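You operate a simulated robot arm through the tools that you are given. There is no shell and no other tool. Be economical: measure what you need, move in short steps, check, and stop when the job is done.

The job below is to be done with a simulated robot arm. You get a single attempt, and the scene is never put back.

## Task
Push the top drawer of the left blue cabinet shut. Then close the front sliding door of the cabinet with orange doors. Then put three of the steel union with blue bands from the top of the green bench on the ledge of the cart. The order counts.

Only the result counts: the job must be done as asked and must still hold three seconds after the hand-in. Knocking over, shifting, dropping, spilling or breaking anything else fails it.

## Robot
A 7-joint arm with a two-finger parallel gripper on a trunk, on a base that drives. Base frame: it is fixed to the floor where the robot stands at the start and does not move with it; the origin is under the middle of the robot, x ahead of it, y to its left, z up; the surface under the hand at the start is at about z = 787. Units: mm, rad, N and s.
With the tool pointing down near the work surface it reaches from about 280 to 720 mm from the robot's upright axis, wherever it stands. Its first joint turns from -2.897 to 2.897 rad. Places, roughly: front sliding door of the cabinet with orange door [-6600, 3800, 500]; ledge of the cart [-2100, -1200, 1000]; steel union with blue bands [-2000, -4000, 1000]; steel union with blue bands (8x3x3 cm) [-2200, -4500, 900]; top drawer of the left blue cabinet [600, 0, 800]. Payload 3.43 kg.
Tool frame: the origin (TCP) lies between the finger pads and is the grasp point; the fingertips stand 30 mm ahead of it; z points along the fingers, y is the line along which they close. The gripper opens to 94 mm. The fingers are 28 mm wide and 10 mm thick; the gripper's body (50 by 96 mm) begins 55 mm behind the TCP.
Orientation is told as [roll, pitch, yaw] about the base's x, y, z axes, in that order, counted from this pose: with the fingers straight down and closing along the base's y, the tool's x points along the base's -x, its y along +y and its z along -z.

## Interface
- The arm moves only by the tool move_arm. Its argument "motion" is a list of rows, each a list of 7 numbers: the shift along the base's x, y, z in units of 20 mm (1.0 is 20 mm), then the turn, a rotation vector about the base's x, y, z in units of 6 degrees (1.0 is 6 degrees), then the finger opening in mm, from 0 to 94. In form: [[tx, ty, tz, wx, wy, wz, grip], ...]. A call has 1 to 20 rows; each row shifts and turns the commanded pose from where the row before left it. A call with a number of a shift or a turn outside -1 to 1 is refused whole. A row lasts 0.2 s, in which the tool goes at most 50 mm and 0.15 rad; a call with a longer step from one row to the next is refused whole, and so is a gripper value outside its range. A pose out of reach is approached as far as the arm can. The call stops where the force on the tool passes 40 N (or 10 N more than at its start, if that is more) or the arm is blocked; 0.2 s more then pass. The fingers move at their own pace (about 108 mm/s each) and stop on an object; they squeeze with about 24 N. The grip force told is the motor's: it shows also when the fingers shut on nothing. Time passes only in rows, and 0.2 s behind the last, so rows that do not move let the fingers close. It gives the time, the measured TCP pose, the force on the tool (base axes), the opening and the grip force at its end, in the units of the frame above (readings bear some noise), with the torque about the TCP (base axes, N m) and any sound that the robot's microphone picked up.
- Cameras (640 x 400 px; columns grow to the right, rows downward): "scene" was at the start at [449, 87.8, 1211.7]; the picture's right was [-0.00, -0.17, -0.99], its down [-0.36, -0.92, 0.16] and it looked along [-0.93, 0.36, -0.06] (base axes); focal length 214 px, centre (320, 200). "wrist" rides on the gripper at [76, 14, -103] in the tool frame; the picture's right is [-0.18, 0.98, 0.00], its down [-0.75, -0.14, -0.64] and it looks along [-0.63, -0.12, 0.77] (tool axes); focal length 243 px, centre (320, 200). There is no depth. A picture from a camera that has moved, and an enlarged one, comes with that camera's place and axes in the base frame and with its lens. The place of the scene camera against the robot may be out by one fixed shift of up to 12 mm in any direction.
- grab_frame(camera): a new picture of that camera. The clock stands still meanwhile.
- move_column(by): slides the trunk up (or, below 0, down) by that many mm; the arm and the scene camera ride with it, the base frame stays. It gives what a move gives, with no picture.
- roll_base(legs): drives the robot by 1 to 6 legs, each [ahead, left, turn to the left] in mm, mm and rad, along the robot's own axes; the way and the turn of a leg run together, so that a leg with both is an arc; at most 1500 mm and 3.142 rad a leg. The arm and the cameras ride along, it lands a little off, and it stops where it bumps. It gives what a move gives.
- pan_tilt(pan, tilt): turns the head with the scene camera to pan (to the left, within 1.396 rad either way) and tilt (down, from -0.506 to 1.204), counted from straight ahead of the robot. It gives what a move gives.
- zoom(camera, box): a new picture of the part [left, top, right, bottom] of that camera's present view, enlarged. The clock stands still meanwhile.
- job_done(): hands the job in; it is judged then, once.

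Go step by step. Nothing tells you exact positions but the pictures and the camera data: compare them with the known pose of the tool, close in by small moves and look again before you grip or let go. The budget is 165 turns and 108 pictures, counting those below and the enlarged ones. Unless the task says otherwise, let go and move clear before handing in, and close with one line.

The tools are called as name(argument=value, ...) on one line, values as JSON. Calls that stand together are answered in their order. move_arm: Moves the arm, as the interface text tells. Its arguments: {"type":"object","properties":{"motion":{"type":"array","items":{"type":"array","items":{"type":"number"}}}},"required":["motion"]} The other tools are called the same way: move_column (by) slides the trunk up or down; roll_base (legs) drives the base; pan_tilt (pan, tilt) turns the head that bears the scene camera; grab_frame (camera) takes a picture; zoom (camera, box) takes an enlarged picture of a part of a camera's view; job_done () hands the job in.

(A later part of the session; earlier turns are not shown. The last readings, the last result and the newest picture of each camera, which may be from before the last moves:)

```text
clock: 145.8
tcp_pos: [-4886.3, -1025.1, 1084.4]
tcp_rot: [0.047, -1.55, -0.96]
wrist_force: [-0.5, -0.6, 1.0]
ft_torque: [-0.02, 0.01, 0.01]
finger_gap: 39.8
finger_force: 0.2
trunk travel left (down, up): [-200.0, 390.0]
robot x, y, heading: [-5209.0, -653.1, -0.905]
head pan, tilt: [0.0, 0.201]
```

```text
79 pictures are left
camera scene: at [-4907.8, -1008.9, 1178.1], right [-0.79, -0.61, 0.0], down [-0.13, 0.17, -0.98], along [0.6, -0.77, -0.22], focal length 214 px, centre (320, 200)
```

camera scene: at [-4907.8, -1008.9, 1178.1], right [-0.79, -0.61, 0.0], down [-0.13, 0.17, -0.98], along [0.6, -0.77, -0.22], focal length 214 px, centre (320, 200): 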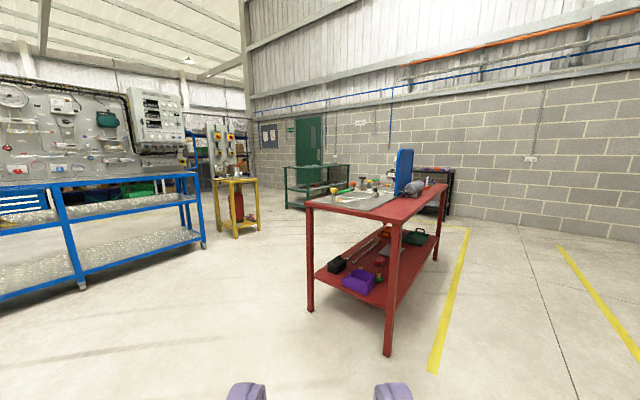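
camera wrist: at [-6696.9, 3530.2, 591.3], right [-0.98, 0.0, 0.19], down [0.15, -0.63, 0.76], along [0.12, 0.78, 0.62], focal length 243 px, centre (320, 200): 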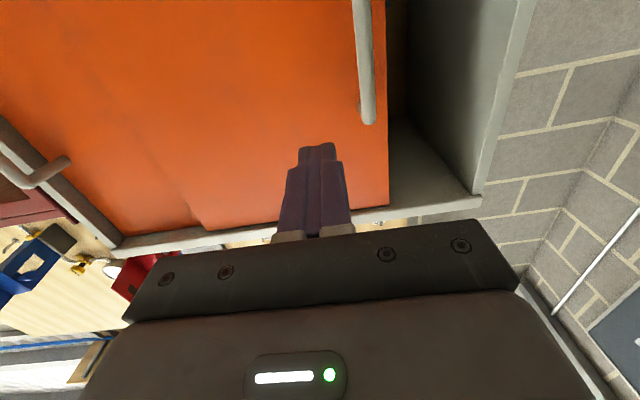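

The green bench is behind the red bench by the far wall. I'll go around the red bench's near end.

roll_base(legs=[[719, 713, 0], [719, 713, 0], [1170, -800, -0.2]])

grab_frame(camera="scene")

```text
clock: 148.9
tcp_pos: [-4442.3, -1100.2, 1083.9]
tcp_rot: [0.031, -1.548, -0.931]
wrist_force: [-0.4, -0.5, 0.2]
ft_torque: [0.02, 0.04, 0.0]
finger_gap: 40.1
finger_force: 0.0
trunk travel left (down, up): [-200.0, 390.0]
robot x, y, heading: [-4770.7, -731.7, -0.885]
head pan, tilt: [0.0, 0.201]
stopped in leg 1: the robot was blocked; the commanded pose is now the measured one
```

```text
78 pictures are left
camera scene: at [-4464.2, -1084.1, 1178.5], right [-0.78, -0.62, 0.0], down [-0.14, 0.17, -0.98], along [0.61, -0.76, -0.22], focal length 214 px, centre (320, 200)
```

scene: 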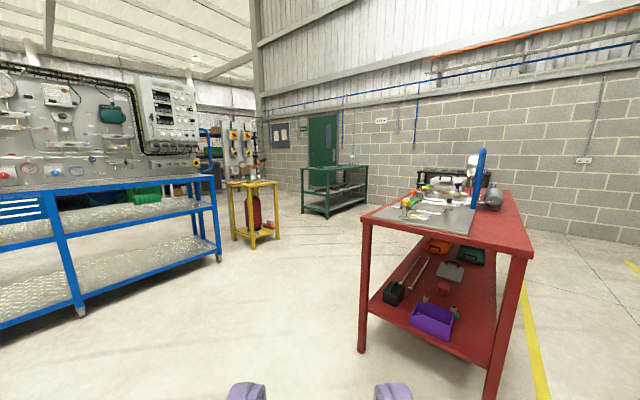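

The base bumped something, probably the low items on the floor. I'll look down to the left.

pan_tilt(pan=0.9, tilt=0.75)

grab_frame(camera="scene")

```text
clock: 150.1
tcp_pos: [-4442.0, -1100.1, 1084.2]
tcp_rot: [0.021, -1.551, -0.921]
wrist_force: [-0.3, -0.1, -0.3]
ft_torque: [0.0, 0.0, 0.01]
finger_gap: 39.8
finger_force: 0.1
trunk travel left (down, up): [-200.0, 390.0]
robot x, y, heading: [-4769.3, -733.3, -0.887]
head pan, tilt: [0.901, 0.75]
```

```text
77 pictures are left
camera scene: at [-4439.5, -1010.7, 1129.6], right [0.0, -1.0, -0.02], down [-0.69, 0.01, -0.72], along [0.72, 0.01, -0.69], focal length 214 px, centre (320, 200)
```

scene: 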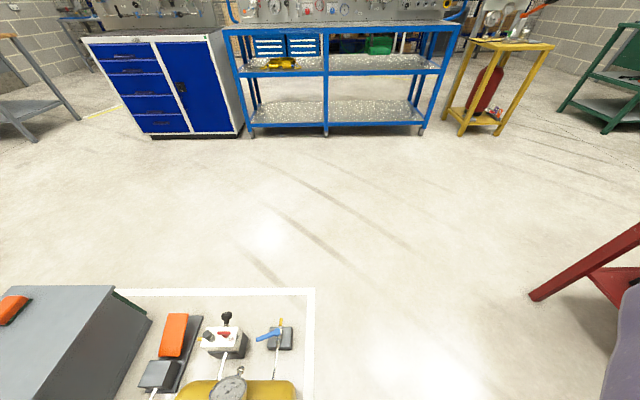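

The robot touched the edge of the floor display zone near the tank. I'll back away diagonally and route through y≈−1400, between that zone and the red bench.

roll_base(legs=[[-30, -60, 0], [487, -440, 0]])

pan_tilt(pan=1.39, tilt=0.5)

grab_frame(camera="scene")

```text
clock: 154.3
tcp_pos: [-4537.0, -1758.9, 1083.8]
tcp_rot: [0.025, -1.55, -0.915]
wrist_force: [-0.2, 0.5, -0.5]
ft_torque: [-0.01, 0.0, 0.0]
finger_gap: 40.1
finger_force: 0.1
trunk travel left (down, up): [-200.0, 390.0]
robot x, y, heading: [-4869.2, -1395.3, -0.876]
head pan, tilt: [0.901, 0.75]
```

```text
clock: 155.2
tcp_pos: [-4538.1, -1759.7, 1083.4]
tcp_rot: [0.022, -1.549, -0.91]
wrist_force: [0.1, -0.1, 1.0]
ft_torque: [0.0, 0.01, -0.04]
finger_gap: 40.1
finger_force: 0.0
trunk travel left (down, up): [-200.0, 390.0]
robot x, y, heading: [-4867.4, -1395.6, -0.879]
head pan, tilt: [1.389, 0.499]
```

```text
76 pictures are left
camera scene: at [-4538.1, -1626.9, 1152.2], right [0.48, -0.88, -0.02], down [-0.43, -0.21, -0.88], along [0.77, 0.43, -0.48], focal length 214 px, centre (320, 200)
```

scene: 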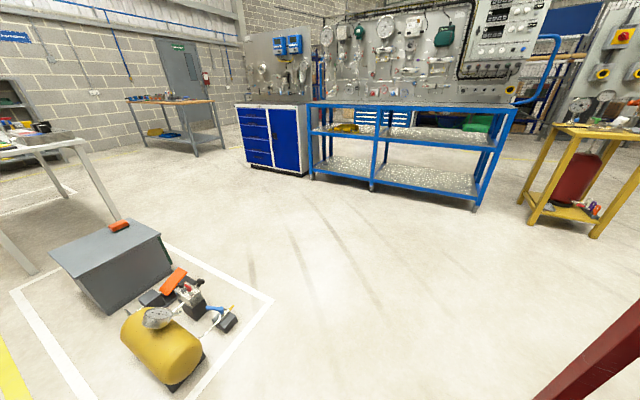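

The floor items are standing as they were. The blue cart with its instrument panel is ahead. I'll turn and drive forward to a spot facing the cart.

roll_base(legs=[[0, 0, 0.876], [850, 0, 0], [830, 0, 0]])

pan_tilt(pan=0, tilt=0.3)

grab_frame(camera="scene")

```text
clock: 166.1
tcp_pos: [-2673.9, -1370.8, 1084.3]
tcp_rot: [0.021, -1.55, -0.031]
wrist_force: [-0.1, 0.5, -0.3]
ft_torque: [-0.02, 0.0, -0.02]
finger_gap: 40.1
finger_force: 0.0
trunk travel left (down, up): [-200.0, 390.0]
robot x, y, heading: [-3165.8, -1394.9, 0.006]
head pan, tilt: [1.389, 0.499]
```

```text
clock: 167.7
tcp_pos: [-2674.1, -1370.1, 1083.7]
tcp_rot: [0.023, -1.55, -0.035]
wrist_force: [0.7, 0.5, 0.4]
ft_torque: [-0.02, 0.0, -0.05]
finger_gap: 40.0
finger_force: 0.2
trunk travel left (down, up): [-200.0, 390.0]
robot x, y, heading: [-3166.0, -1393.4, 0.002]
head pan, tilt: [0.0, 0.3]
```

```text
75 pictures are left
camera scene: at [-2708.6, -1381.6, 1169.0], right [-0.01, -1.0, 0.0], down [-0.32, 0.0, -0.95], along [0.95, -0.01, -0.32], focal length 214 px, centre (320, 200)
```

scene: 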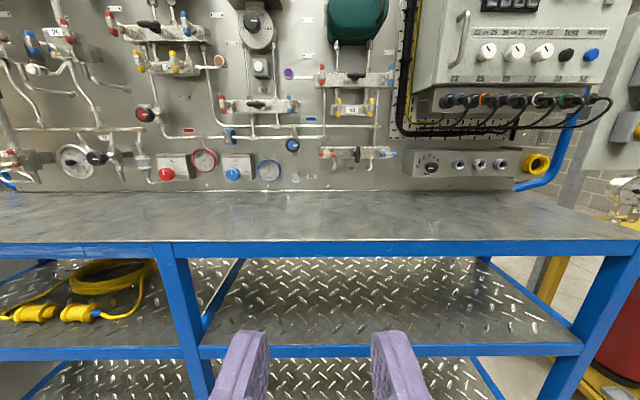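

The cart's ledge is the grey strip in front of the panel. Next I'll strafe toward the green bench.

roll_base(legs=[[0, -1450, 0], [0, -700, 0]])

pan_tilt(pan=-0.7, tilt=0.3)

grab_frame(camera="scene")

```text
clock: 178.2
tcp_pos: [-2631.4, -3490.3, 1084.3]
tcp_rot: [0.028, -1.55, -0.012]
wrist_force: [0.1, -0.3, 0.1]
ft_torque: [-0.02, 0.04, 0.04]
finger_gap: 40.1
finger_force: 0.0
trunk travel left (down, up): [-200.0, 390.0]
robot x, y, heading: [-3121.0, -3527.6, 0.033]
head pan, tilt: [0.0, 0.3]
```

```text
clock: 179.3
tcp_pos: [-2630.1, -3489.3, 1083.6]
tcp_rot: [0.024, -1.55, -0.007]
wrist_force: [-0.5, 0.3, 0.3]
ft_torque: [-0.01, 0.0, 0.02]
finger_gap: 40.4
finger_force: 0.0
trunk travel left (down, up): [-200.0, 390.0]
robot x, y, heading: [-3126.1, -3525.1, 0.029]
head pan, tilt: [-0.7, 0.3]
```

```text
74 pictures are left
camera scene: at [-2687.9, -3562.5, 1169.4], right [-0.63, -0.78, 0.01], down [-0.25, 0.19, -0.95], along [0.73, -0.6, -0.31], focal length 214 px, centre (320, 200)
```

scene: 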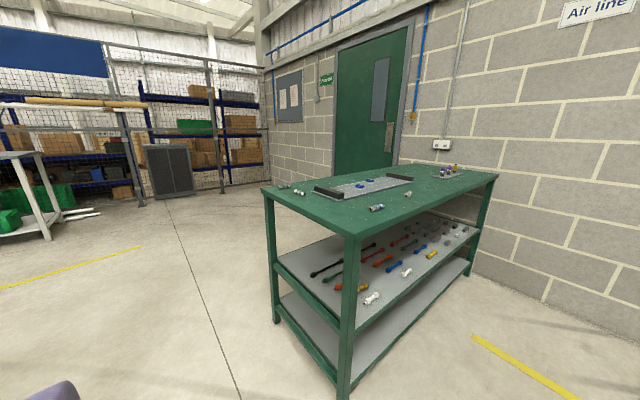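

I can see the green bench top with items near this end. I'll zoom in to identify the unions with blue bands.

zoom(camera="scene", box=[250, 150, 510, 240])

```text
2.46 times, centred on (380, 195) of scene
camera zoom: at [-2687.9, -3562.5, 1169.4], right [-0.63, -0.78, 0.01], down [-0.25, 0.19, -0.95], along [0.73, -0.6, -0.31], focal length 528 px, centre (172, 212)
```

zoom: 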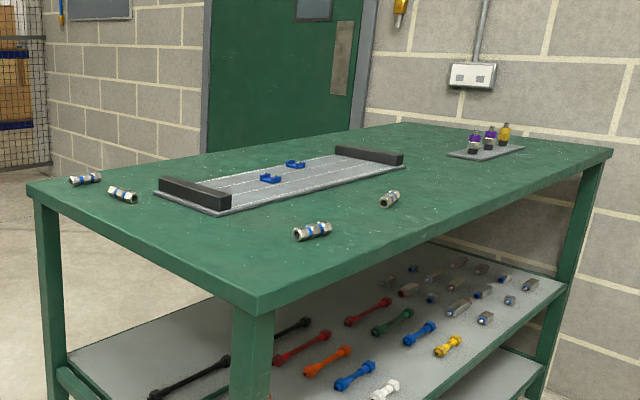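

Three blue-banded unions look to be near this end, plus another one. I'll turn to face the end of the bench and strafe alongside it.

roll_base(legs=[[0, 0, -1.6], [0, 1230, 0]])

pan_tilt(pan=0, tilt=0.6)

grab_frame(camera="scene")

```text
clock: 189.5
tcp_pos: [-1845.3, -4000.5, 1083.2]
tcp_rot: [0.022, -1.55, -1.57]
wrist_force: [0.4, 0.0, -0.5]
ft_torque: [0.02, -0.01, -0.01]
finger_gap: 39.9
finger_force: 0.0
trunk travel left (down, up): [-200.0, 390.0]
robot x, y, heading: [-1884.0, -3505.4, -1.538]
head pan, tilt: [-0.7, 0.3]
```

```text
clock: 190.5
tcp_pos: [-1846.1, -4000.1, 1082.7]
tcp_rot: [0.025, -1.548, -1.575]
wrist_force: [0.2, -0.5, 0.0]
ft_torque: [0.02, 0.01, -0.02]
finger_gap: 40.1
finger_force: 0.0
trunk travel left (down, up): [-200.0, 390.0]
robot x, y, heading: [-1887.8, -3509.3, -1.539]
head pan, tilt: [0.0, 0.6]
```

```text
72 pictures are left
camera scene: at [-1845.7, -3970.9, 1141.6], right [-1.0, -0.02, 0.0], down [-0.01, 0.58, -0.81], along [0.02, -0.81, -0.58], focal length 214 px, centre (320, 200)
```

scene: 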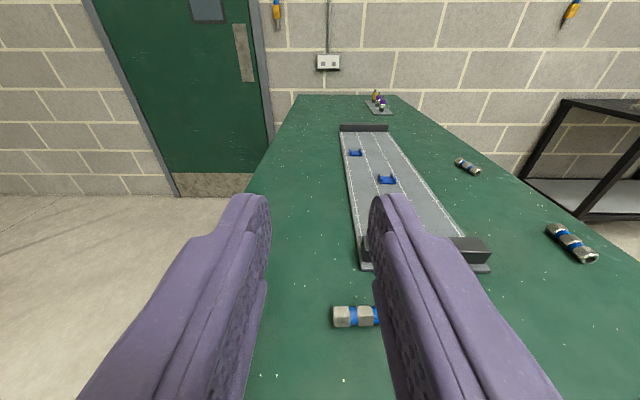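

I see U2 ahead, U3 to the right and U4 farther off. I'll turn the fingers downward and look again.

move_arm(motion=[[0, 0, 0, 1, 0, 0, 94], [0, 0, 0, 1, 0, 0, 94], [0, 0, 0, 1, 0, 0, 94], [0, 0, 0, 1, 0, 0, 94], [0, 0, 0, 1, 0, 0, 94], [0, 0, 0, 1, 0, 0, 94], [0, 0, 0, 1, 0, 0, 94], [0, 0, 0, 1, 0, 0, 94], [0, 0, 0, 1, 0, 0, 94], [0, 0, 0, 1, 0, 0, 94], [0, 0, 0, 1, 0, 0, 94], [0, 0, 0, 1, 0, 0, 94], [0, 0, 0, 1, 0, 0, 94], [0, 0, 0, 1, 0, 0, 94], [0, 0, 0, 0.8, 0, 0, 94]])

pan_tilt(pan=0, tilt=-0.3)

grab_frame(camera="scene")

grab_frame(camera="wrist")

```text
clock: 193.7
tcp_pos: [-1843.9, -4003.3, 1082.9]
tcp_rot: [0.018, 0.002, -1.571]
wrist_force: [0.0, 0.5, 0.2]
ft_torque: [-0.04, -0.01, -0.02]
finger_gap: 94.3
finger_force: 0.1
out of reach, approached as far as the arm can: row 2
trunk travel left (down, up): [-200.0, 390.0]
robot x, y, heading: [-1882.0, -3512.0, -1.538]
head pan, tilt: [0.0, 0.6]
```

```text
clock: 194.9
tcp_pos: [-1844.7, -4003.8, 1083.6]
tcp_rot: [0.02, 0.001, -1.572]
wrist_force: [-0.9, 0.8, -0.6]
ft_torque: [-0.01, -0.01, -0.02]
finger_gap: 93.7
finger_force: 0.0
trunk travel left (down, up): [-200.0, 390.0]
robot x, y, heading: [-1880.9, -3507.3, -1.539]
head pan, tilt: [0.0, -0.3]
```

```text
71 pictures are left
camera scene: at [-1845.2, -4150.4, 1137.1], right [-1.0, 0.0, -0.02], down [0.01, 0.96, -0.3], along [0.02, -0.3, -0.96], focal length 214 px, centre (320, 200)
```

scene: 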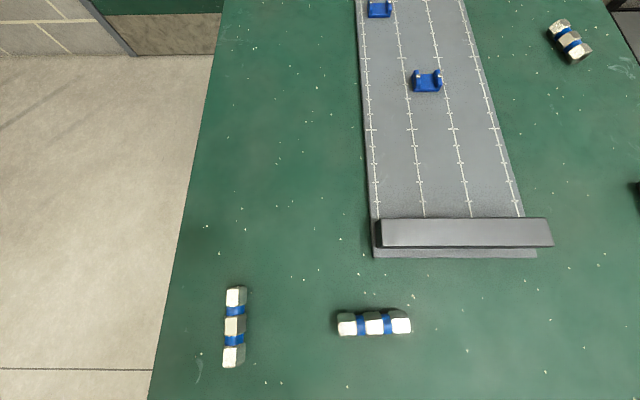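

```text
70 pictures are left
camera wrist: at [-1832.0, -3926.6, 1186.2], right [0.98, -0.18, 0.02], down [-0.15, -0.75, 0.64], along [-0.1, -0.63, -0.77], focal length 243 px, centre (320, 200)
```

wrist: 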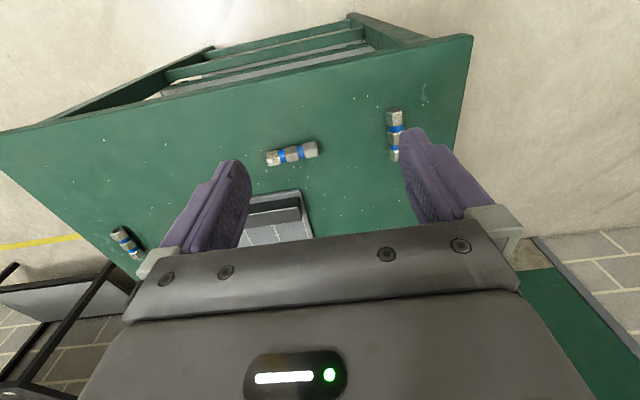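

U1 is at about (−1746, −4085) lying along y, and U2 at about (−1897, −4091) lying along x. U4 also has blue bands, and the bench top is near z≈845. I'll move over U1 and go down partway.

move_arm(motion=[[0.985, -0.815, 0, 0, 0, 0, 94], [0.985, -0.815, 0, 0, 0, 0, 94], [0.985, -0.815, 0, 0, 0, 0, 94], [0.985, -0.815, 0, 0, 0, 0, 94], [0.985, -0.815, 0, 0, 0, 0, 94], [0, 0, -1, 0, 0, 0, 94], [0, 0, -1, 0, 0, 0, 94], [0, 0, -1, 0, 0, 0, 94], [0, 0, -1, 0, 0, 0, 94], [0, 0, -1, 0, 0, 0, 94], [0, 0, -1, 0, 0, 0, 94], [0, 0, -1, 0, 0, 0, 94]])

grab_frame(camera="wrist")

pan_tilt(pan=0, tilt=0.7)

grab_frame(camera="scene")

```text
clock: 197.5
tcp_pos: [-1745.7, -4083.8, 942.3]
tcp_rot: [0.02, 0.0, -1.571]
wrist_force: [-1.0, 0.0, 0.9]
ft_torque: [0.02, -0.02, -0.06]
finger_gap: 93.9
finger_force: 0.1
trunk travel left (down, up): [-200.0, 390.0]
robot x, y, heading: [-1885.8, -3505.9, -1.539]
head pan, tilt: [0.0, -0.3]
```

```text
69 pictures are left
camera wrist: at [-1733.7, -4006.7, 1045.3], right [0.98, -0.18, 0.02], down [-0.15, -0.75, 0.64], along [-0.1, -0.63, -0.77], focal length 243 px, centre (320, 200)
```

wrist: 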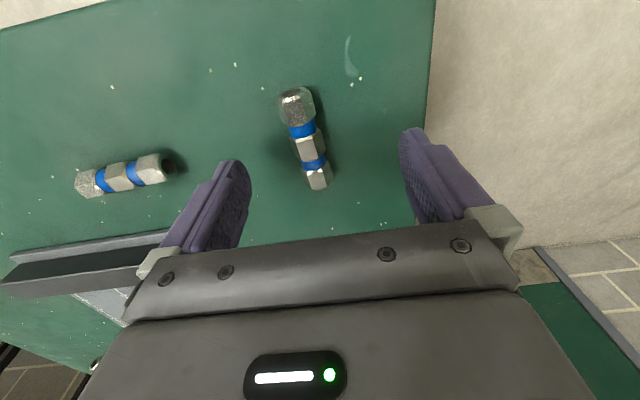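

```text
clock: 198.8
tcp_pos: [-1745.8, -4083.9, 942.7]
tcp_rot: [0.02, -0.001, -1.571]
wrist_force: [0.3, -1.6, -0.3]
ft_torque: [0.0, -0.03, 0.0]
finger_gap: 93.9
finger_force: 0.1
trunk travel left (down, up): [-200.0, 390.0]
robot x, y, heading: [-1883.1, -3505.9, -1.539]
head pan, tilt: [0.0, 0.7]
```

```text
68 pictures are left
camera scene: at [-1746.8, -4141.1, 990.0], right [-1.0, 0.0, -0.02], down [-0.01, 0.77, 0.64], along [0.01, 0.64, -0.77], focal length 214 px, centre (320, 200)
```

scene: 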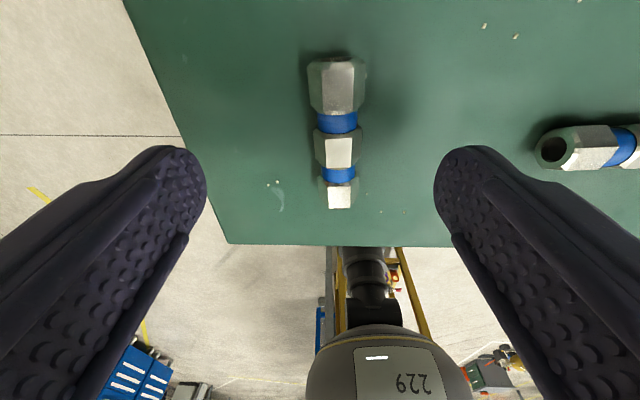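

The union is about 11 mm toward −x of the gripper centre. I'll correct, descend to TCP z≈882 and check.

move_arm(motion=[[-0.55, -0.3, 0, 0, 0, 0, 94], [0, 0, -1, 0, 0, 0, 94], [0, 0, -1, 0, 0, 0, 94], [0, 0, -0.9, 0, 0, 0, 94]])

grab_frame(camera="scene")

```text
clock: 199.6
tcp_pos: [-1756.2, -4089.0, 911.4]
tcp_rot: [0.02, -0.003, -1.573]
wrist_force: [-0.8, 10.6, 16.3]
ft_torque: [0.47, 0.94, -0.64]
finger_gap: 93.9
finger_force: 0.0
trunk travel left (down, up): [-200.0, 390.0]
robot x, y, heading: [-1884.4, -3508.1, -1.534]
head pan, tilt: [0.0, 0.7]
stopped in row 4: the force on the tool passed its limit at 52 N (the readings are from after the stop); the commanded pose is now the measured one
```

```text
67 pictures are left
camera scene: at [-1757.3, -4146.6, 958.1], right [-1.0, 0.0, -0.02], down [-0.01, 0.77, 0.64], along [0.02, 0.64, -0.77], focal length 214 px, centre (320, 200)
```

scene: 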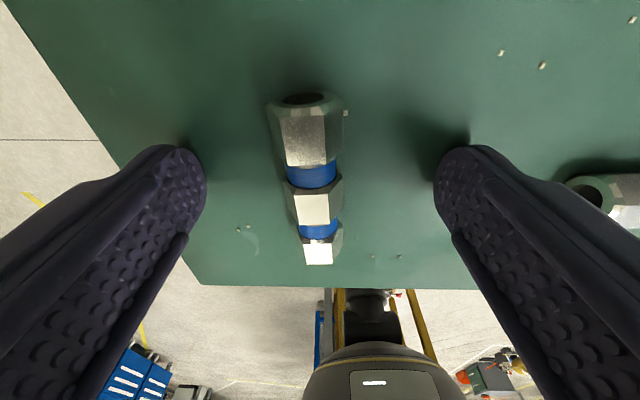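

The outer edge of a fingertip touched the bench, so its surface is near z≈880. The union's centre is about 13 mm toward −y. I'll lift slightly, shift and close.

move_arm(motion=[[0, 0, 0.2, 0, 0, 0, 94], [0.1, -0.65, 0, 0, 0, 0, 94], [0, 0, -0.1, 0, 0, 0, 94], [0, 0, 0, 0, 0, 0, 20], [0, 0, 0, 0, 0, 0, 20], [0, 0, 0, 0, 0, 0, 20]])

grab_frame(camera="scene")

```text
clock: 201.0
tcp_pos: [-1754.0, -4105.0, 911.4]
tcp_rot: [0.021, -0.003, -1.569]
wrist_force: [0.6, -0.1, 1.0]
ft_torque: [-0.02, -0.01, -0.04]
finger_gap: 21.4
finger_force: 23.9
trunk travel left (down, up): [-200.0, 390.0]
robot x, y, heading: [-1881.9, -3508.9, -1.539]
head pan, tilt: [0.0, 0.7]
```

```text
66 pictures are left
camera scene: at [-1754.8, -4162.4, 959.0], right [-1.0, 0.0, -0.02], down [-0.01, 0.77, 0.64], along [0.02, 0.64, -0.77], focal length 214 px, centre (320, 200)
```

scene: 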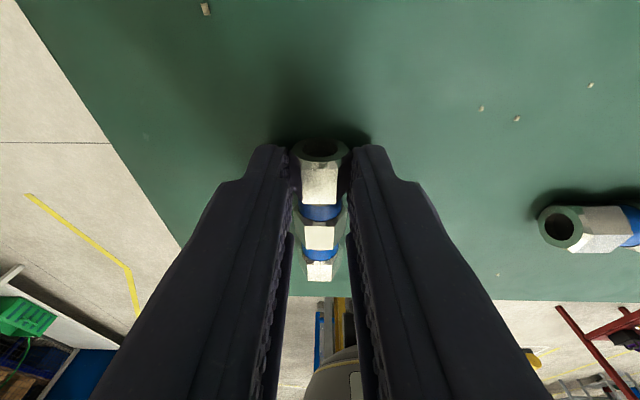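

It is gripped near the middle with a 21 mm gap. I'll lift and check.

move_arm(motion=[[0, 0, 0.5, 0, 0, 0, 15], [0, 0, 1, 0, 0, 0, 15], [0, 0, 1, 0, 0, 0, 15], [0, 0, 1, 0, 0, 0, 15], [0, 0, 1, 0, 0, 0, 15], [0, 0, 1, 0, 0, 0, 15], [0, 0, 1, 0, 0, 0, 15], [0, 0, 1, 0, 0, 0, 15]])

grab_frame(camera="wrist")

```text
clock: 202.8
tcp_pos: [-1753.8, -4102.8, 1062.2]
tcp_rot: [0.02, -0.004, -1.572]
wrist_force: [-0.2, 0.1, -1.0]
ft_torque: [-0.01, -0.01, -0.02]
finger_gap: 21.8
finger_force: 24.3
trunk travel left (down, up): [-200.0, 390.0]
robot x, y, heading: [-1882.9, -3505.2, -1.539]
head pan, tilt: [0.0, 0.7]
```

```text
65 pictures are left
camera wrist: at [-1741.7, -4026.5, 1163.6], right [0.98, -0.18, 0.02], down [-0.15, -0.75, 0.64], along [-0.1, -0.63, -0.77], focal length 243 px, centre (320, 200)
```

wrist: 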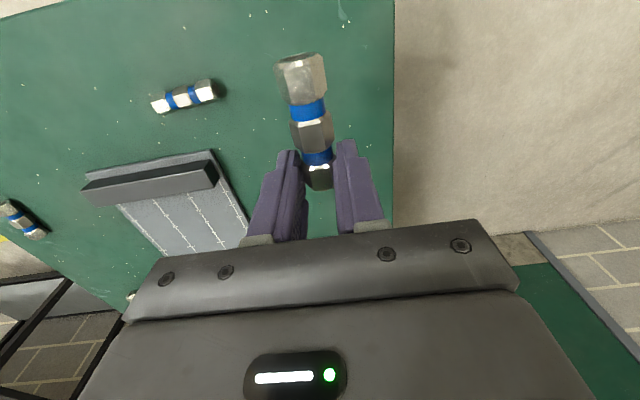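

U1 is held securely but by its −y end, so for later grasps I'll trust the wrist camera. Now I'll carry it to the cart.

roll_base(legs=[[-39, -1217, 0], [-1050, 34, 0], [-1050, 34, 0], [0, 0, 1.54]])

pan_tilt(pan=0, tilt=-0.5)

grab_frame(camera="scene")

```text
clock: 222.8
tcp_pos: [-2502.8, -1302.9, 1061.8]
tcp_rot: [0.02, -0.003, -0.046]
wrist_force: [-0.3, 0.6, -0.7]
ft_torque: [-0.01, -0.02, -0.04]
finger_gap: 19.1
finger_force: 24.1
trunk travel left (down, up): [-200.0, 390.0]
robot x, y, heading: [-3103.0, -1403.4, -0.011]
head pan, tilt: [0.0, 0.7]
```

```text
clock: 224.2
tcp_pos: [-2503.5, -1300.9, 1062.3]
tcp_rot: [0.019, -0.003, -0.048]
wrist_force: [-0.9, -0.3, 0.0]
ft_torque: [0.01, -0.05, 0.0]
finger_gap: 19.1
finger_force: 24.1
trunk travel left (down, up): [-200.0, 390.0]
robot x, y, heading: [-3101.5, -1400.5, -0.013]
head pan, tilt: [0.0, -0.499]
```

```text
64 pictures are left
camera scene: at [-2353.4, -1321.3, 1126.2], right [-0.05, -1.0, -0.02], down [-0.88, 0.05, -0.48], along [0.48, -0.01, -0.88], focal length 214 px, centre (320, 200)
```

scene: 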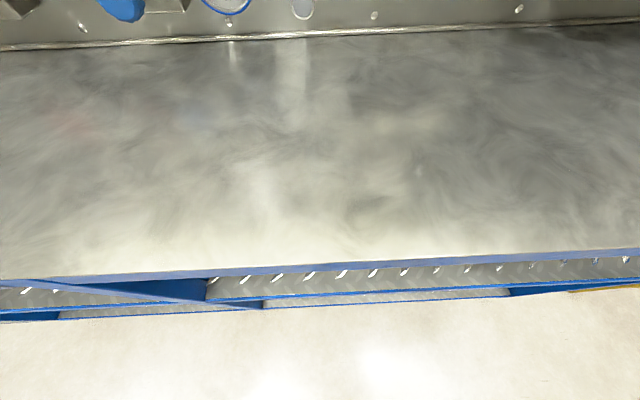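

The gap shrank to 19 mm, so the grip may be slipping. I'll check with the wrist camera.

grab_frame(camera="wrist")

```text
63 pictures are left
camera wrist: at [-2578.9, -1285.1, 1163.2], right [0.23, 0.97, 0.02], down [0.74, -0.19, 0.64], along [0.63, -0.13, -0.77], focal length 243 px, centre (320, 200)
```

wrist: 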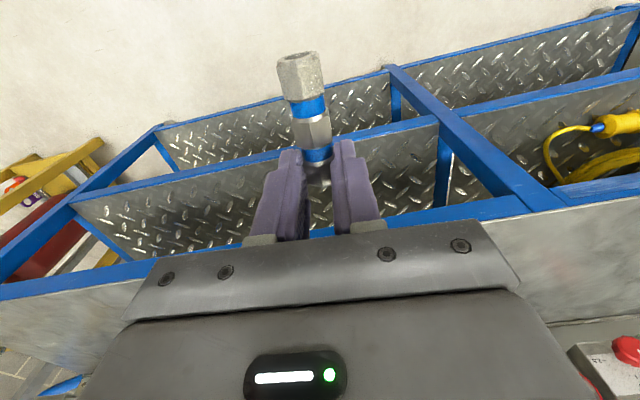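

pan_tilt(pan=0.9, tilt=0.8)

grab_frame(camera="scene")

```text
clock: 225.7
tcp_pos: [-2502.3, -1301.2, 1061.5]
tcp_rot: [0.02, -0.004, -0.048]
wrist_force: [0.5, -0.1, -0.6]
ft_torque: [0.03, 0.01, 0.01]
finger_gap: 19.2
finger_force: 24.3
trunk travel left (down, up): [-200.0, 390.0]
robot x, y, heading: [-3104.8, -1401.6, -0.015]
head pan, tilt: [0.901, 0.799]
```

```text
62 pictures are left
camera scene: at [-2462.4, -1253.2, 1144.0], right [-0.03, -0.61, -0.8], down [-0.72, -0.54, 0.43], along [-0.69, 0.59, -0.43], focal length 214 px, centre (320, 200)
```

scene: 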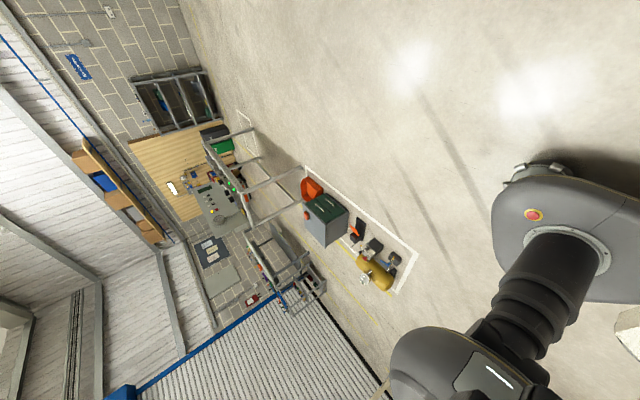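

pan_tilt(pan=0.1, tilt=0.7)

grab_frame(camera="scene")

```text
clock: 226.8
tcp_pos: [-2502.6, -1301.7, 1061.2]
tcp_rot: [0.019, -0.004, -0.048]
wrist_force: [-0.4, 0.6, -0.4]
ft_torque: [0.0, -0.02, 0.0]
finger_gap: 19.0
finger_force: 23.6
trunk travel left (down, up): [-200.0, 390.0]
robot x, y, heading: [-3098.8, -1402.7, -0.012]
head pan, tilt: [0.099, 0.7]
```

```text
61 pictures are left
camera scene: at [-2456.6, -1307.6, 1108.7], right [-0.05, -0.99, -0.12], down [-0.77, -0.04, 0.64], along [-0.64, 0.12, -0.76], focal length 214 px, centre (320, 200)
```

scene: 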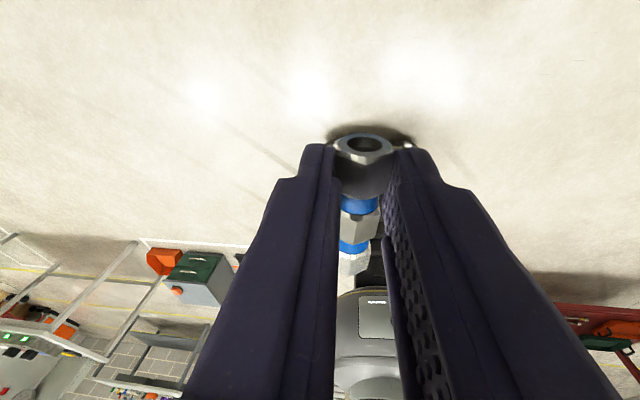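

The held union has drooped a little in the grip, which is fine for setting down. The ledge is at about z≈948, x≈−2320…−1960. I'll drive in and lower partway.

roll_base(legs=[[310, 0, 0]])

move_arm(motion=[[0, 0, -0.8, 0, 0, 0, 15], [0, 0, -0.8, 0, 0, 0, 15]])

grab_frame(camera="wrist")

```text
clock: 228.9
tcp_pos: [-2193.6, -1305.2, 1059.3]
tcp_rot: [0.019, -0.002, -0.046]
wrist_force: [0.2, -0.1, -0.8]
ft_torque: [0.01, 0.01, 0.03]
finger_gap: 19.4
finger_force: 24.0
trunk travel left (down, up): [-200.0, 390.0]
robot x, y, heading: [-2795.6, -1407.6, -0.012]
head pan, tilt: [0.099, 0.7]
```

```text
clock: 229.5
tcp_pos: [-2192.6, -1305.0, 1028.6]
tcp_rot: [0.019, -0.002, -0.048]
wrist_force: [0.6, -0.4, -0.4]
ft_torque: [0.03, -0.05, 0.04]
finger_gap: 18.8
finger_force: 24.6
trunk travel left (down, up): [-200.0, 390.0]
robot x, y, heading: [-2792.1, -1407.2, -0.012]
head pan, tilt: [0.099, 0.7]
```

```text
60 pictures are left
camera wrist: at [-2269.7, -1288.5, 1130.9], right [0.23, 0.97, 0.02], down [0.74, -0.19, 0.64], along [0.63, -0.13, -0.77], focal length 243 px, centre (320, 200)
```

wrist: 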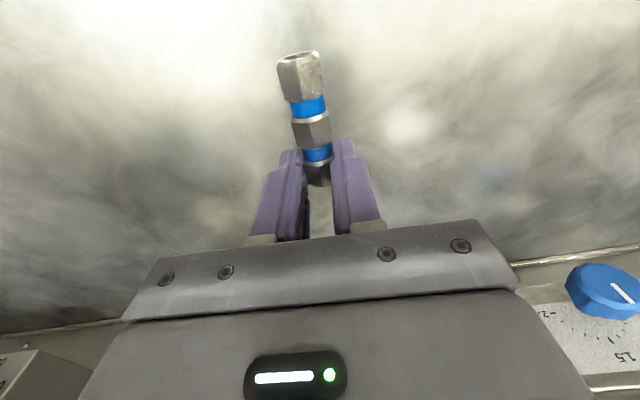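

move_arm(motion=[[0, 0, -0.4, 0, 0, 0, 15], [0, 0, -0.4, 0, 0, 0, 15], [0, 0, -0.3, 0, 0, 0, 15], [0, 0, -0.2, 0, 0, 0, 15]])

grab_frame(camera="scene")

```text
clock: 230.5
tcp_pos: [-2194.6, -1305.9, 1002.8]
tcp_rot: [0.022, -0.002, -0.047]
wrist_force: [-0.4, 0.0, -0.8]
ft_torque: [0.04, -0.03, -0.04]
finger_gap: 18.9
finger_force: 23.6
trunk travel left (down, up): [-200.0, 390.0]
robot x, y, heading: [-2792.4, -1405.3, -0.015]
head pan, tilt: [0.099, 0.7]
```

```text
59 pictures are left
camera scene: at [-2148.1, -1311.1, 1050.4], right [-0.05, -0.99, -0.12], down [-0.77, -0.04, 0.64], along [-0.64, 0.12, -0.76], focal length 214 px, centre (320, 200)
```

scene: 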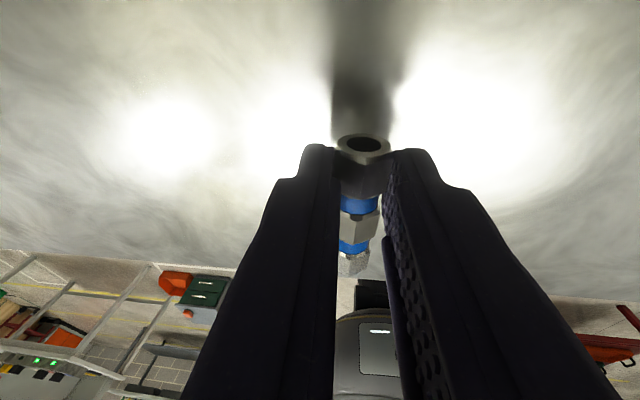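

move_arm(motion=[[0, 0, -0.2, 0, 0, 0, 15], [0, 0, -0.2, 0, 0, 0, 15]])

move_arm(motion=[[0, 0, -0.2, 0, 0, 0, 15], [0, 0, -0.1, 0, 0, 0, 15]])

move_arm(motion=[[0, 0, -0.2, 0, 0, 0, 15], [0, 0, -0.1, 0, 0, 0, 15]])

```text
clock: 231.1
tcp_pos: [-2193.8, -1305.8, 994.7]
tcp_rot: [0.018, -0.001, -0.048]
wrist_force: [-0.1, 0.0, 0.0]
ft_torque: [0.01, -0.01, 0.0]
finger_gap: 19.2
finger_force: 24.2
trunk travel left (down, up): [-200.0, 390.0]
robot x, y, heading: [-2795.5, -1407.0, -0.013]
head pan, tilt: [0.099, 0.7]
```

```text
clock: 231.7
tcp_pos: [-2192.9, -1305.1, 988.3]
tcp_rot: [0.02, -0.003, -0.049]
wrist_force: [-0.5, 0.0, 1.0]
ft_torque: [-0.03, 0.01, 0.0]
finger_gap: 19.0
finger_force: 23.9
trunk travel left (down, up): [-200.0, 390.0]
robot x, y, heading: [-2789.5, -1406.2, -0.016]
head pan, tilt: [0.099, 0.7]
```

```text
clock: 232.3
tcp_pos: [-2193.8, -1305.5, 984.8]
tcp_rot: [0.021, -0.006, -0.046]
wrist_force: [2.7, 1.7, 20.4]
ft_torque: [0.09, -0.12, -0.06]
finger_gap: 19.3
finger_force: 23.6
trunk travel left (down, up): [-200.0, 390.0]
robot x, y, heading: [-2791.5, -1408.7, -0.012]
head pan, tilt: [0.099, 0.7]
```

Contact is right under the fingertips, so the ledge is at about z≈955. I'll open gently and look.

move_arm(motion=[[0, 0, 0.05, 0, 0, 0, 24], [0, 0, 0, 0, 0, 0, 30], [0, 0, 0, 0, 0, 0, 60], [0, 0, 0, 0, 0, 0, 60]])

grab_frame(camera="wrist")

```text
clock: 233.3
tcp_pos: [-2194.0, -1305.3, 984.2]
tcp_rot: [0.018, -0.002, -0.049]
wrist_force: [-0.1, -0.1, -1.0]
ft_torque: [0.01, -0.02, -0.01]
finger_gap: 60.1
finger_force: 0.1
trunk travel left (down, up): [-200.0, 390.0]
robot x, y, heading: [-2789.3, -1406.8, -0.014]
head pan, tilt: [0.099, 0.7]
```

```text
58 pictures are left
camera wrist: at [-2270.4, -1289.1, 1086.4], right [0.23, 0.97, 0.02], down [0.74, -0.19, 0.64], along [0.63, -0.13, -0.77], focal length 243 px, centre (320, 200)
```

wrist: 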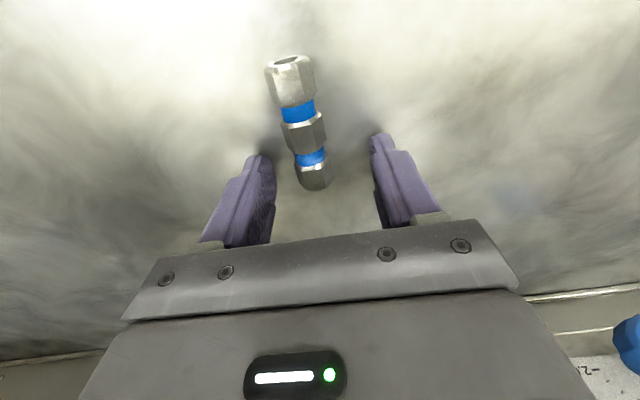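

U1 is lying on the ledge. I'll rise clear and verify.

move_arm(motion=[[0, 0, 0, 0, 0, 0, 94], [0, 0, 0.5, 0, 0, 0, 94], [0, 0, 1, 0, 0, 0, 94], [0, 0, 1, 0, 0, 0, 94], [0, 0, 1, 0, 0, 0, 94], [0, 0, 1, 0, 0, 0, 94], [0, 0, 1, 0, 0, 0, 94]])

roll_base(legs=[[-330, 0, 0]])

pan_tilt(pan=0, tilt=-0.5)

grab_frame(camera="scene")

```text
clock: 234.9
tcp_pos: [-2193.9, -1305.8, 1092.9]
tcp_rot: [0.019, -0.003, -0.047]
wrist_force: [0.4, 0.1, -0.7]
ft_torque: [-0.03, 0.0, 0.01]
finger_gap: 94.0
finger_force: 0.0
trunk travel left (down, up): [-200.0, 390.0]
robot x, y, heading: [-2791.7, -1405.9, -0.01]
head pan, tilt: [0.099, 0.7]
```

```text
clock: 237.1
tcp_pos: [-2523.3, -1300.5, 1094.4]
tcp_rot: [0.019, -0.002, -0.045]
wrist_force: [-0.7, -0.1, 0.3]
ft_torque: [0.01, -0.01, -0.02]
finger_gap: 94.2
finger_force: 0.1
trunk travel left (down, up): [-200.0, 390.0]
robot x, y, heading: [-3123.5, -1402.9, -0.014]
head pan, tilt: [0.099, 0.7]
```

```text
clock: 238.5
tcp_pos: [-2523.6, -1300.3, 1093.8]
tcp_rot: [0.019, -0.003, -0.045]
wrist_force: [0.8, -0.2, 0.1]
ft_torque: [0.02, -0.03, 0.01]
finger_gap: 94.0
finger_force: 0.0
trunk travel left (down, up): [-200.0, 390.0]
robot x, y, heading: [-3121.6, -1409.8, -0.011]
head pan, tilt: [0.0, -0.499]
```

```text
57 pictures are left
camera scene: at [-2373.7, -1320.6, 1158.9], right [-0.05, -1.0, -0.02], down [-0.88, 0.05, -0.48], along [0.48, 0.0, -0.88], focal length 214 px, centre (320, 200)
```

scene: 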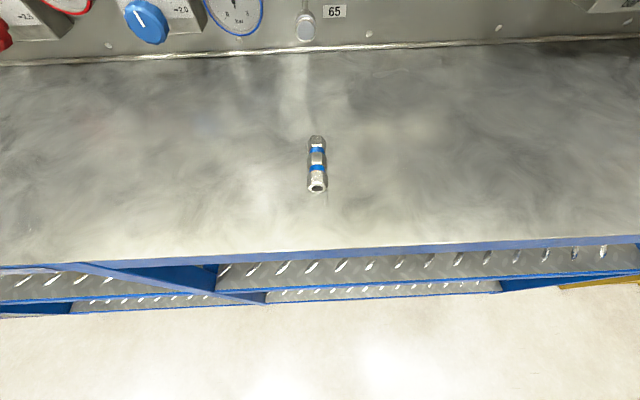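

U1 is well placed on the ledge. Next I'll return to the bench for U2.

roll_base(legs=[[0, -1045, 0], [0, -1045, 0], [0, 0, -1.53], [0, 1105, 0]])

grab_frame(camera="wrist")

```text
clock: 258.0
tcp_pos: [-1907.2, -4087.7, 1093.7]
tcp_rot: [0.019, -0.003, -1.597]
wrist_force: [-0.3, 0.4, 0.3]
ft_torque: [0.01, 0.0, -0.02]
finger_gap: 94.3
finger_force: 0.1
trunk travel left (down, up): [-200.0, 390.0]
robot x, y, heading: [-2018.5, -3487.9, -1.561]
head pan, tilt: [0.0, -0.499]
```

```text
56 pictures are left
camera wrist: at [-1893.1, -4010.4, 1195.9], right [0.98, -0.21, 0.02], down [-0.17, -0.75, 0.64], along [-0.12, -0.63, -0.77], focal length 243 px, centre (320, 200)
```

wrist: 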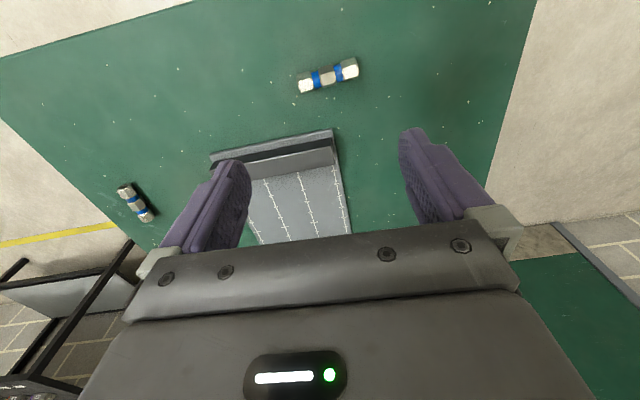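

U2 is at (−1893, −4080), nearly along x. I'll turn the gripper 84° so it closes along y, then look again.

move_arm(motion=[[0.7, 0.4, 0, 0, 0, -1, 94], [0, 0, 0, 0, 0, -1, 94], [0, 0, 0, 0, 0, -1, 94], [0, 0, 0, 0, 0, -1, 94], [0, 0, 0, 0, 0, -1, 94], [0, 0, 0, 0, 0, -1, 94], [0, 0, 0, 0, 0, -1, 94], [0, 0, -0.5, 0, 0, -1, 94], [0, 0, -1, 0, 0, -1, 94], [0, 0, -1, 0, 0, -1, 94], [0, 0, -1, 0, 0, -1, 94], [0, 0, -1, 0, 0, -1, 94], [0, 0, -1, 0, 0, -1, 94], [0, 0, -1, 0, 0, -1, 94]])

grab_frame(camera="wrist")

```text
clock: 261.0
tcp_pos: [-1892.7, -4081.0, 961.9]
tcp_rot: [0.02, -0.003, -3.065]
wrist_force: [-0.5, 0.9, 0.9]
ft_torque: [-0.01, -0.02, 0.0]
finger_gap: 93.9
finger_force: 0.1
trunk travel left (down, up): [-200.0, 390.0]
robot x, y, heading: [-2020.1, -3487.5, -1.569]
head pan, tilt: [0.0, -0.499]
```

```text
55 pictures are left
camera wrist: at [-1815.1, -4085.9, 1065.0], right [-0.11, -0.99, 0.02], down [-0.76, 0.1, 0.64], along [-0.64, 0.05, -0.77], focal length 243 px, centre (320, 200)
```

wrist: 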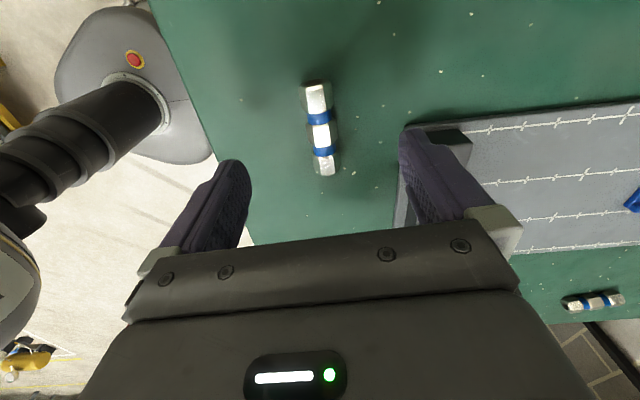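

U2 is centred. The fixture plate is close to the −y finger, so I'll narrow the opening to 60 mm and descend.

move_arm(motion=[[0.15, -0.05, 0, 0, 0, 0, 60], [0, 0, 0, 0, 0, 0, 60], [0, 0, -0.8, 0, 0, 0, 60], [0, 0, -0.8, 0, 0, 0, 60], [0, 0, -0.5, 0, 0, 0, 60], [0, 0, -0.2, 0, 0, 0, 60]])

grab_frame(camera="wrist")

```text
clock: 262.4
tcp_pos: [-1889.6, -4081.2, 917.5]
tcp_rot: [0.017, -0.003, -3.063]
wrist_force: [-0.5, -0.1, 0.1]
ft_torque: [-0.02, -0.02, 0.01]
finger_gap: 60.0
finger_force: 0.0
trunk travel left (down, up): [-200.0, 390.0]
robot x, y, heading: [-2025.6, -3486.6, -1.563]
head pan, tilt: [0.0, -0.499]
```

```text
54 pictures are left
camera wrist: at [-1812.7, -4086.5, 1019.1], right [-0.11, -0.99, 0.02], down [-0.76, 0.09, 0.64], along [-0.64, 0.05, -0.77], focal length 243 px, centre (320, 200)
```

wrist: 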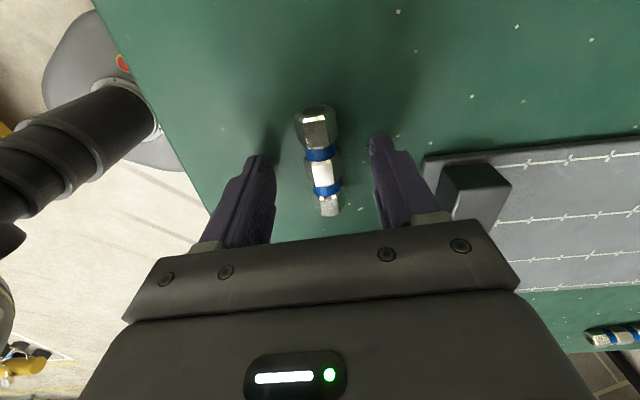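

U2 is centred between the fingers. I'll lower 4 mm, close and lift.

move_arm(motion=[[0, 0, -0.2, 0, 0, 0, 60], [0, 0, 0, 0, 0, 0, 15], [0, 0, 0, 0, 0, 0, 15], [0, 0, 0, 0, 0, 0, 15], [0, 0, 0.3, 0, 0, 0, 15], [0, 0, 1, 0, 0, 0, 15], [0, 0, 1, 0, 0, 0, 15], [0, 0, 1, 0, 0, 0, 15], [0, 0, 1, 0, 0, 0, 15], [0, 0, 1, 0, 0, 0, 15], [0, 0, 1, 0, 0, 0, 15], [0, 0, 1, 0, 0, 0, 15], [0, 0, 1, 0, 0, 0, 15]])

grab_frame(camera="wrist")

```text
clock: 265.2
tcp_pos: [-1890.9, -4080.3, 1080.3]
tcp_rot: [0.018, -0.004, -3.064]
wrist_force: [0.7, -0.4, -0.8]
ft_torque: [0.01, 0.0, 0.02]
finger_gap: 19.2
finger_force: 23.9
trunk travel left (down, up): [-200.0, 390.0]
robot x, y, heading: [-2019.6, -3487.1, -1.566]
head pan, tilt: [0.0, -0.499]
```

```text
53 pictures are left
camera wrist: at [-1813.1, -4085.9, 1182.8], right [-0.11, -0.99, 0.02], down [-0.76, 0.09, 0.64], along [-0.64, 0.05, -0.77], focal length 243 px, centre (320, 200)
```

wrist: 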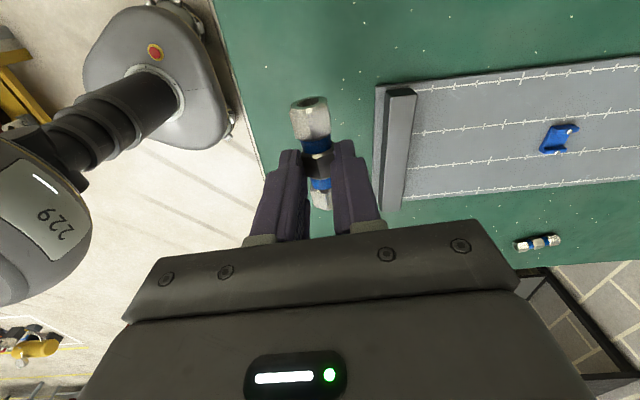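

U2 is gripped at its middle. I'll carry it to the cart, aiming for y≈−1450.

roll_base(legs=[[0, -1080, 0], [-955, 0, 0], [-955, 0, 0], [0, 0, 1.566], [300, 0, 0]])

grab_frame(camera="wrist")

```text
clock: 285.3
tcp_pos: [-2180.9, -1450.7, 1079.7]
tcp_rot: [0.019, -0.002, -1.513]
wrist_force: [0.0, 0.3, -1.4]
ft_torque: [0.0, 0.0, -0.02]
finger_gap: 19.2
finger_force: 23.4
trunk travel left (down, up): [-200.0, 390.0]
robot x, y, heading: [-2778.8, -1570.6, -0.011]
head pan, tilt: [0.0, -0.499]
```

```text
52 pictures are left
camera wrist: at [-2174.5, -1372.2, 1182.4], right [0.99, -0.13, 0.02], down [-0.11, -0.76, 0.64], along [-0.07, -0.64, -0.77], focal length 243 px, centre (320, 200)
```

wrist: 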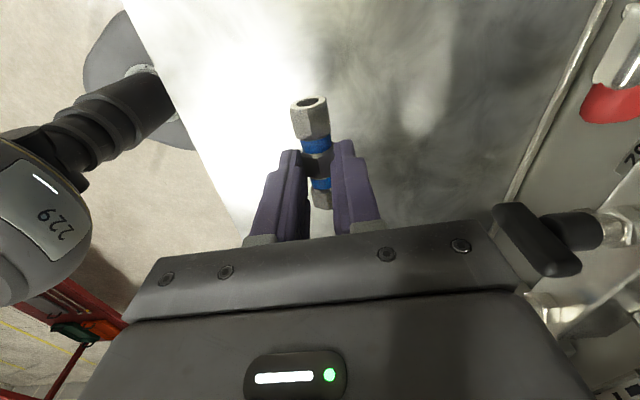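

move_arm(motion=[[0, 0, -1, 0, 0, 0, 15], [0, 0, -1, 0, 0, 0, 15], [0, 0, -1, 0, 0, 0, 15], [0, 0, -0.8, 0, 0, 0, 15], [0, 0, -0.3, 0, 0, 0, 15]])

move_arm(motion=[[0, 0, -0.15, 0, 0, 0, 15], [0, 0, -0.15, 0, 0, 0, 15]])

move_arm(motion=[[0, 0, -0.1, 0, 0, 0, 15], [0, 0, -0.1, 0, 0, 0, 15]])

```text
clock: 286.5
tcp_pos: [-2182.8, -1448.3, 999.1]
tcp_rot: [0.021, -0.004, -1.513]
wrist_force: [-0.2, 0.6, 0.5]
ft_torque: [0.01, -0.03, 0.01]
finger_gap: 19.0
finger_force: 23.6
trunk travel left (down, up): [-200.0, 390.0]
robot x, y, heading: [-2776.4, -1563.6, -0.011]
head pan, tilt: [0.0, -0.499]
```

```text
clock: 287.1
tcp_pos: [-2182.2, -1448.6, 993.0]
tcp_rot: [0.02, -0.004, -1.514]
wrist_force: [1.1, -0.6, -0.5]
ft_torque: [-0.04, 0.02, 0.0]
finger_gap: 18.9
finger_force: 24.2
trunk travel left (down, up): [-200.0, 390.0]
robot x, y, heading: [-2780.2, -1566.0, -0.011]
head pan, tilt: [0.0, -0.499]
```

```text
clock: 287.7
tcp_pos: [-2181.8, -1450.0, 990.0]
tcp_rot: [0.019, -0.003, -1.513]
wrist_force: [0.0, -0.4, 8.9]
ft_torque: [-0.02, -0.01, 0.01]
finger_gap: 19.2
finger_force: 24.4
trunk travel left (down, up): [-200.0, 390.0]
robot x, y, heading: [-2774.4, -1567.0, -0.01]
head pan, tilt: [0.0, -0.499]
```

The union touches the ledge with 9 N. I'll release, rise and back off.

move_arm(motion=[[0, 0, 0, 0, 0, 0, 24], [0, 0, 0, 0, 0, 0, 30], [0, 0, 0, 0, 0, 0, 60], [0, 0, 0, 0, 0, 0, 60], [0, 0, 0.5, 0, 0, 0, 60], [0, 0, 1, 0, 0, 0, 60], [0, 0, 1, 0, 0, 0, 60], [0, 0, 1, 0, 0, 0, 60], [0, 0, 1, 0, 0, 0, 94], [0, 0, 1, 0, 0, 0, 94]])

grab_frame(camera="wrist")

```text
clock: 289.9
tcp_pos: [-2183.2, -1448.9, 1098.5]
tcp_rot: [0.019, -0.001, -1.514]
wrist_force: [0.3, -0.2, 0.4]
ft_torque: [0.01, 0.01, 0.0]
finger_gap: 94.1
finger_force: 0.1
trunk travel left (down, up): [-200.0, 390.0]
robot x, y, heading: [-2776.7, -1568.2, -0.009]
head pan, tilt: [0.0, -0.499]
```

```text
51 pictures are left
camera wrist: at [-2175.6, -1371.9, 1200.1], right [0.99, -0.13, 0.02], down [-0.11, -0.76, 0.64], along [-0.07, -0.64, -0.77], focal length 243 px, centre (320, 200)
```

wrist: 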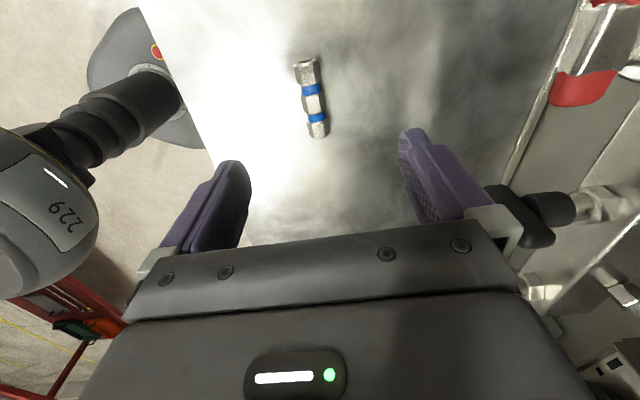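

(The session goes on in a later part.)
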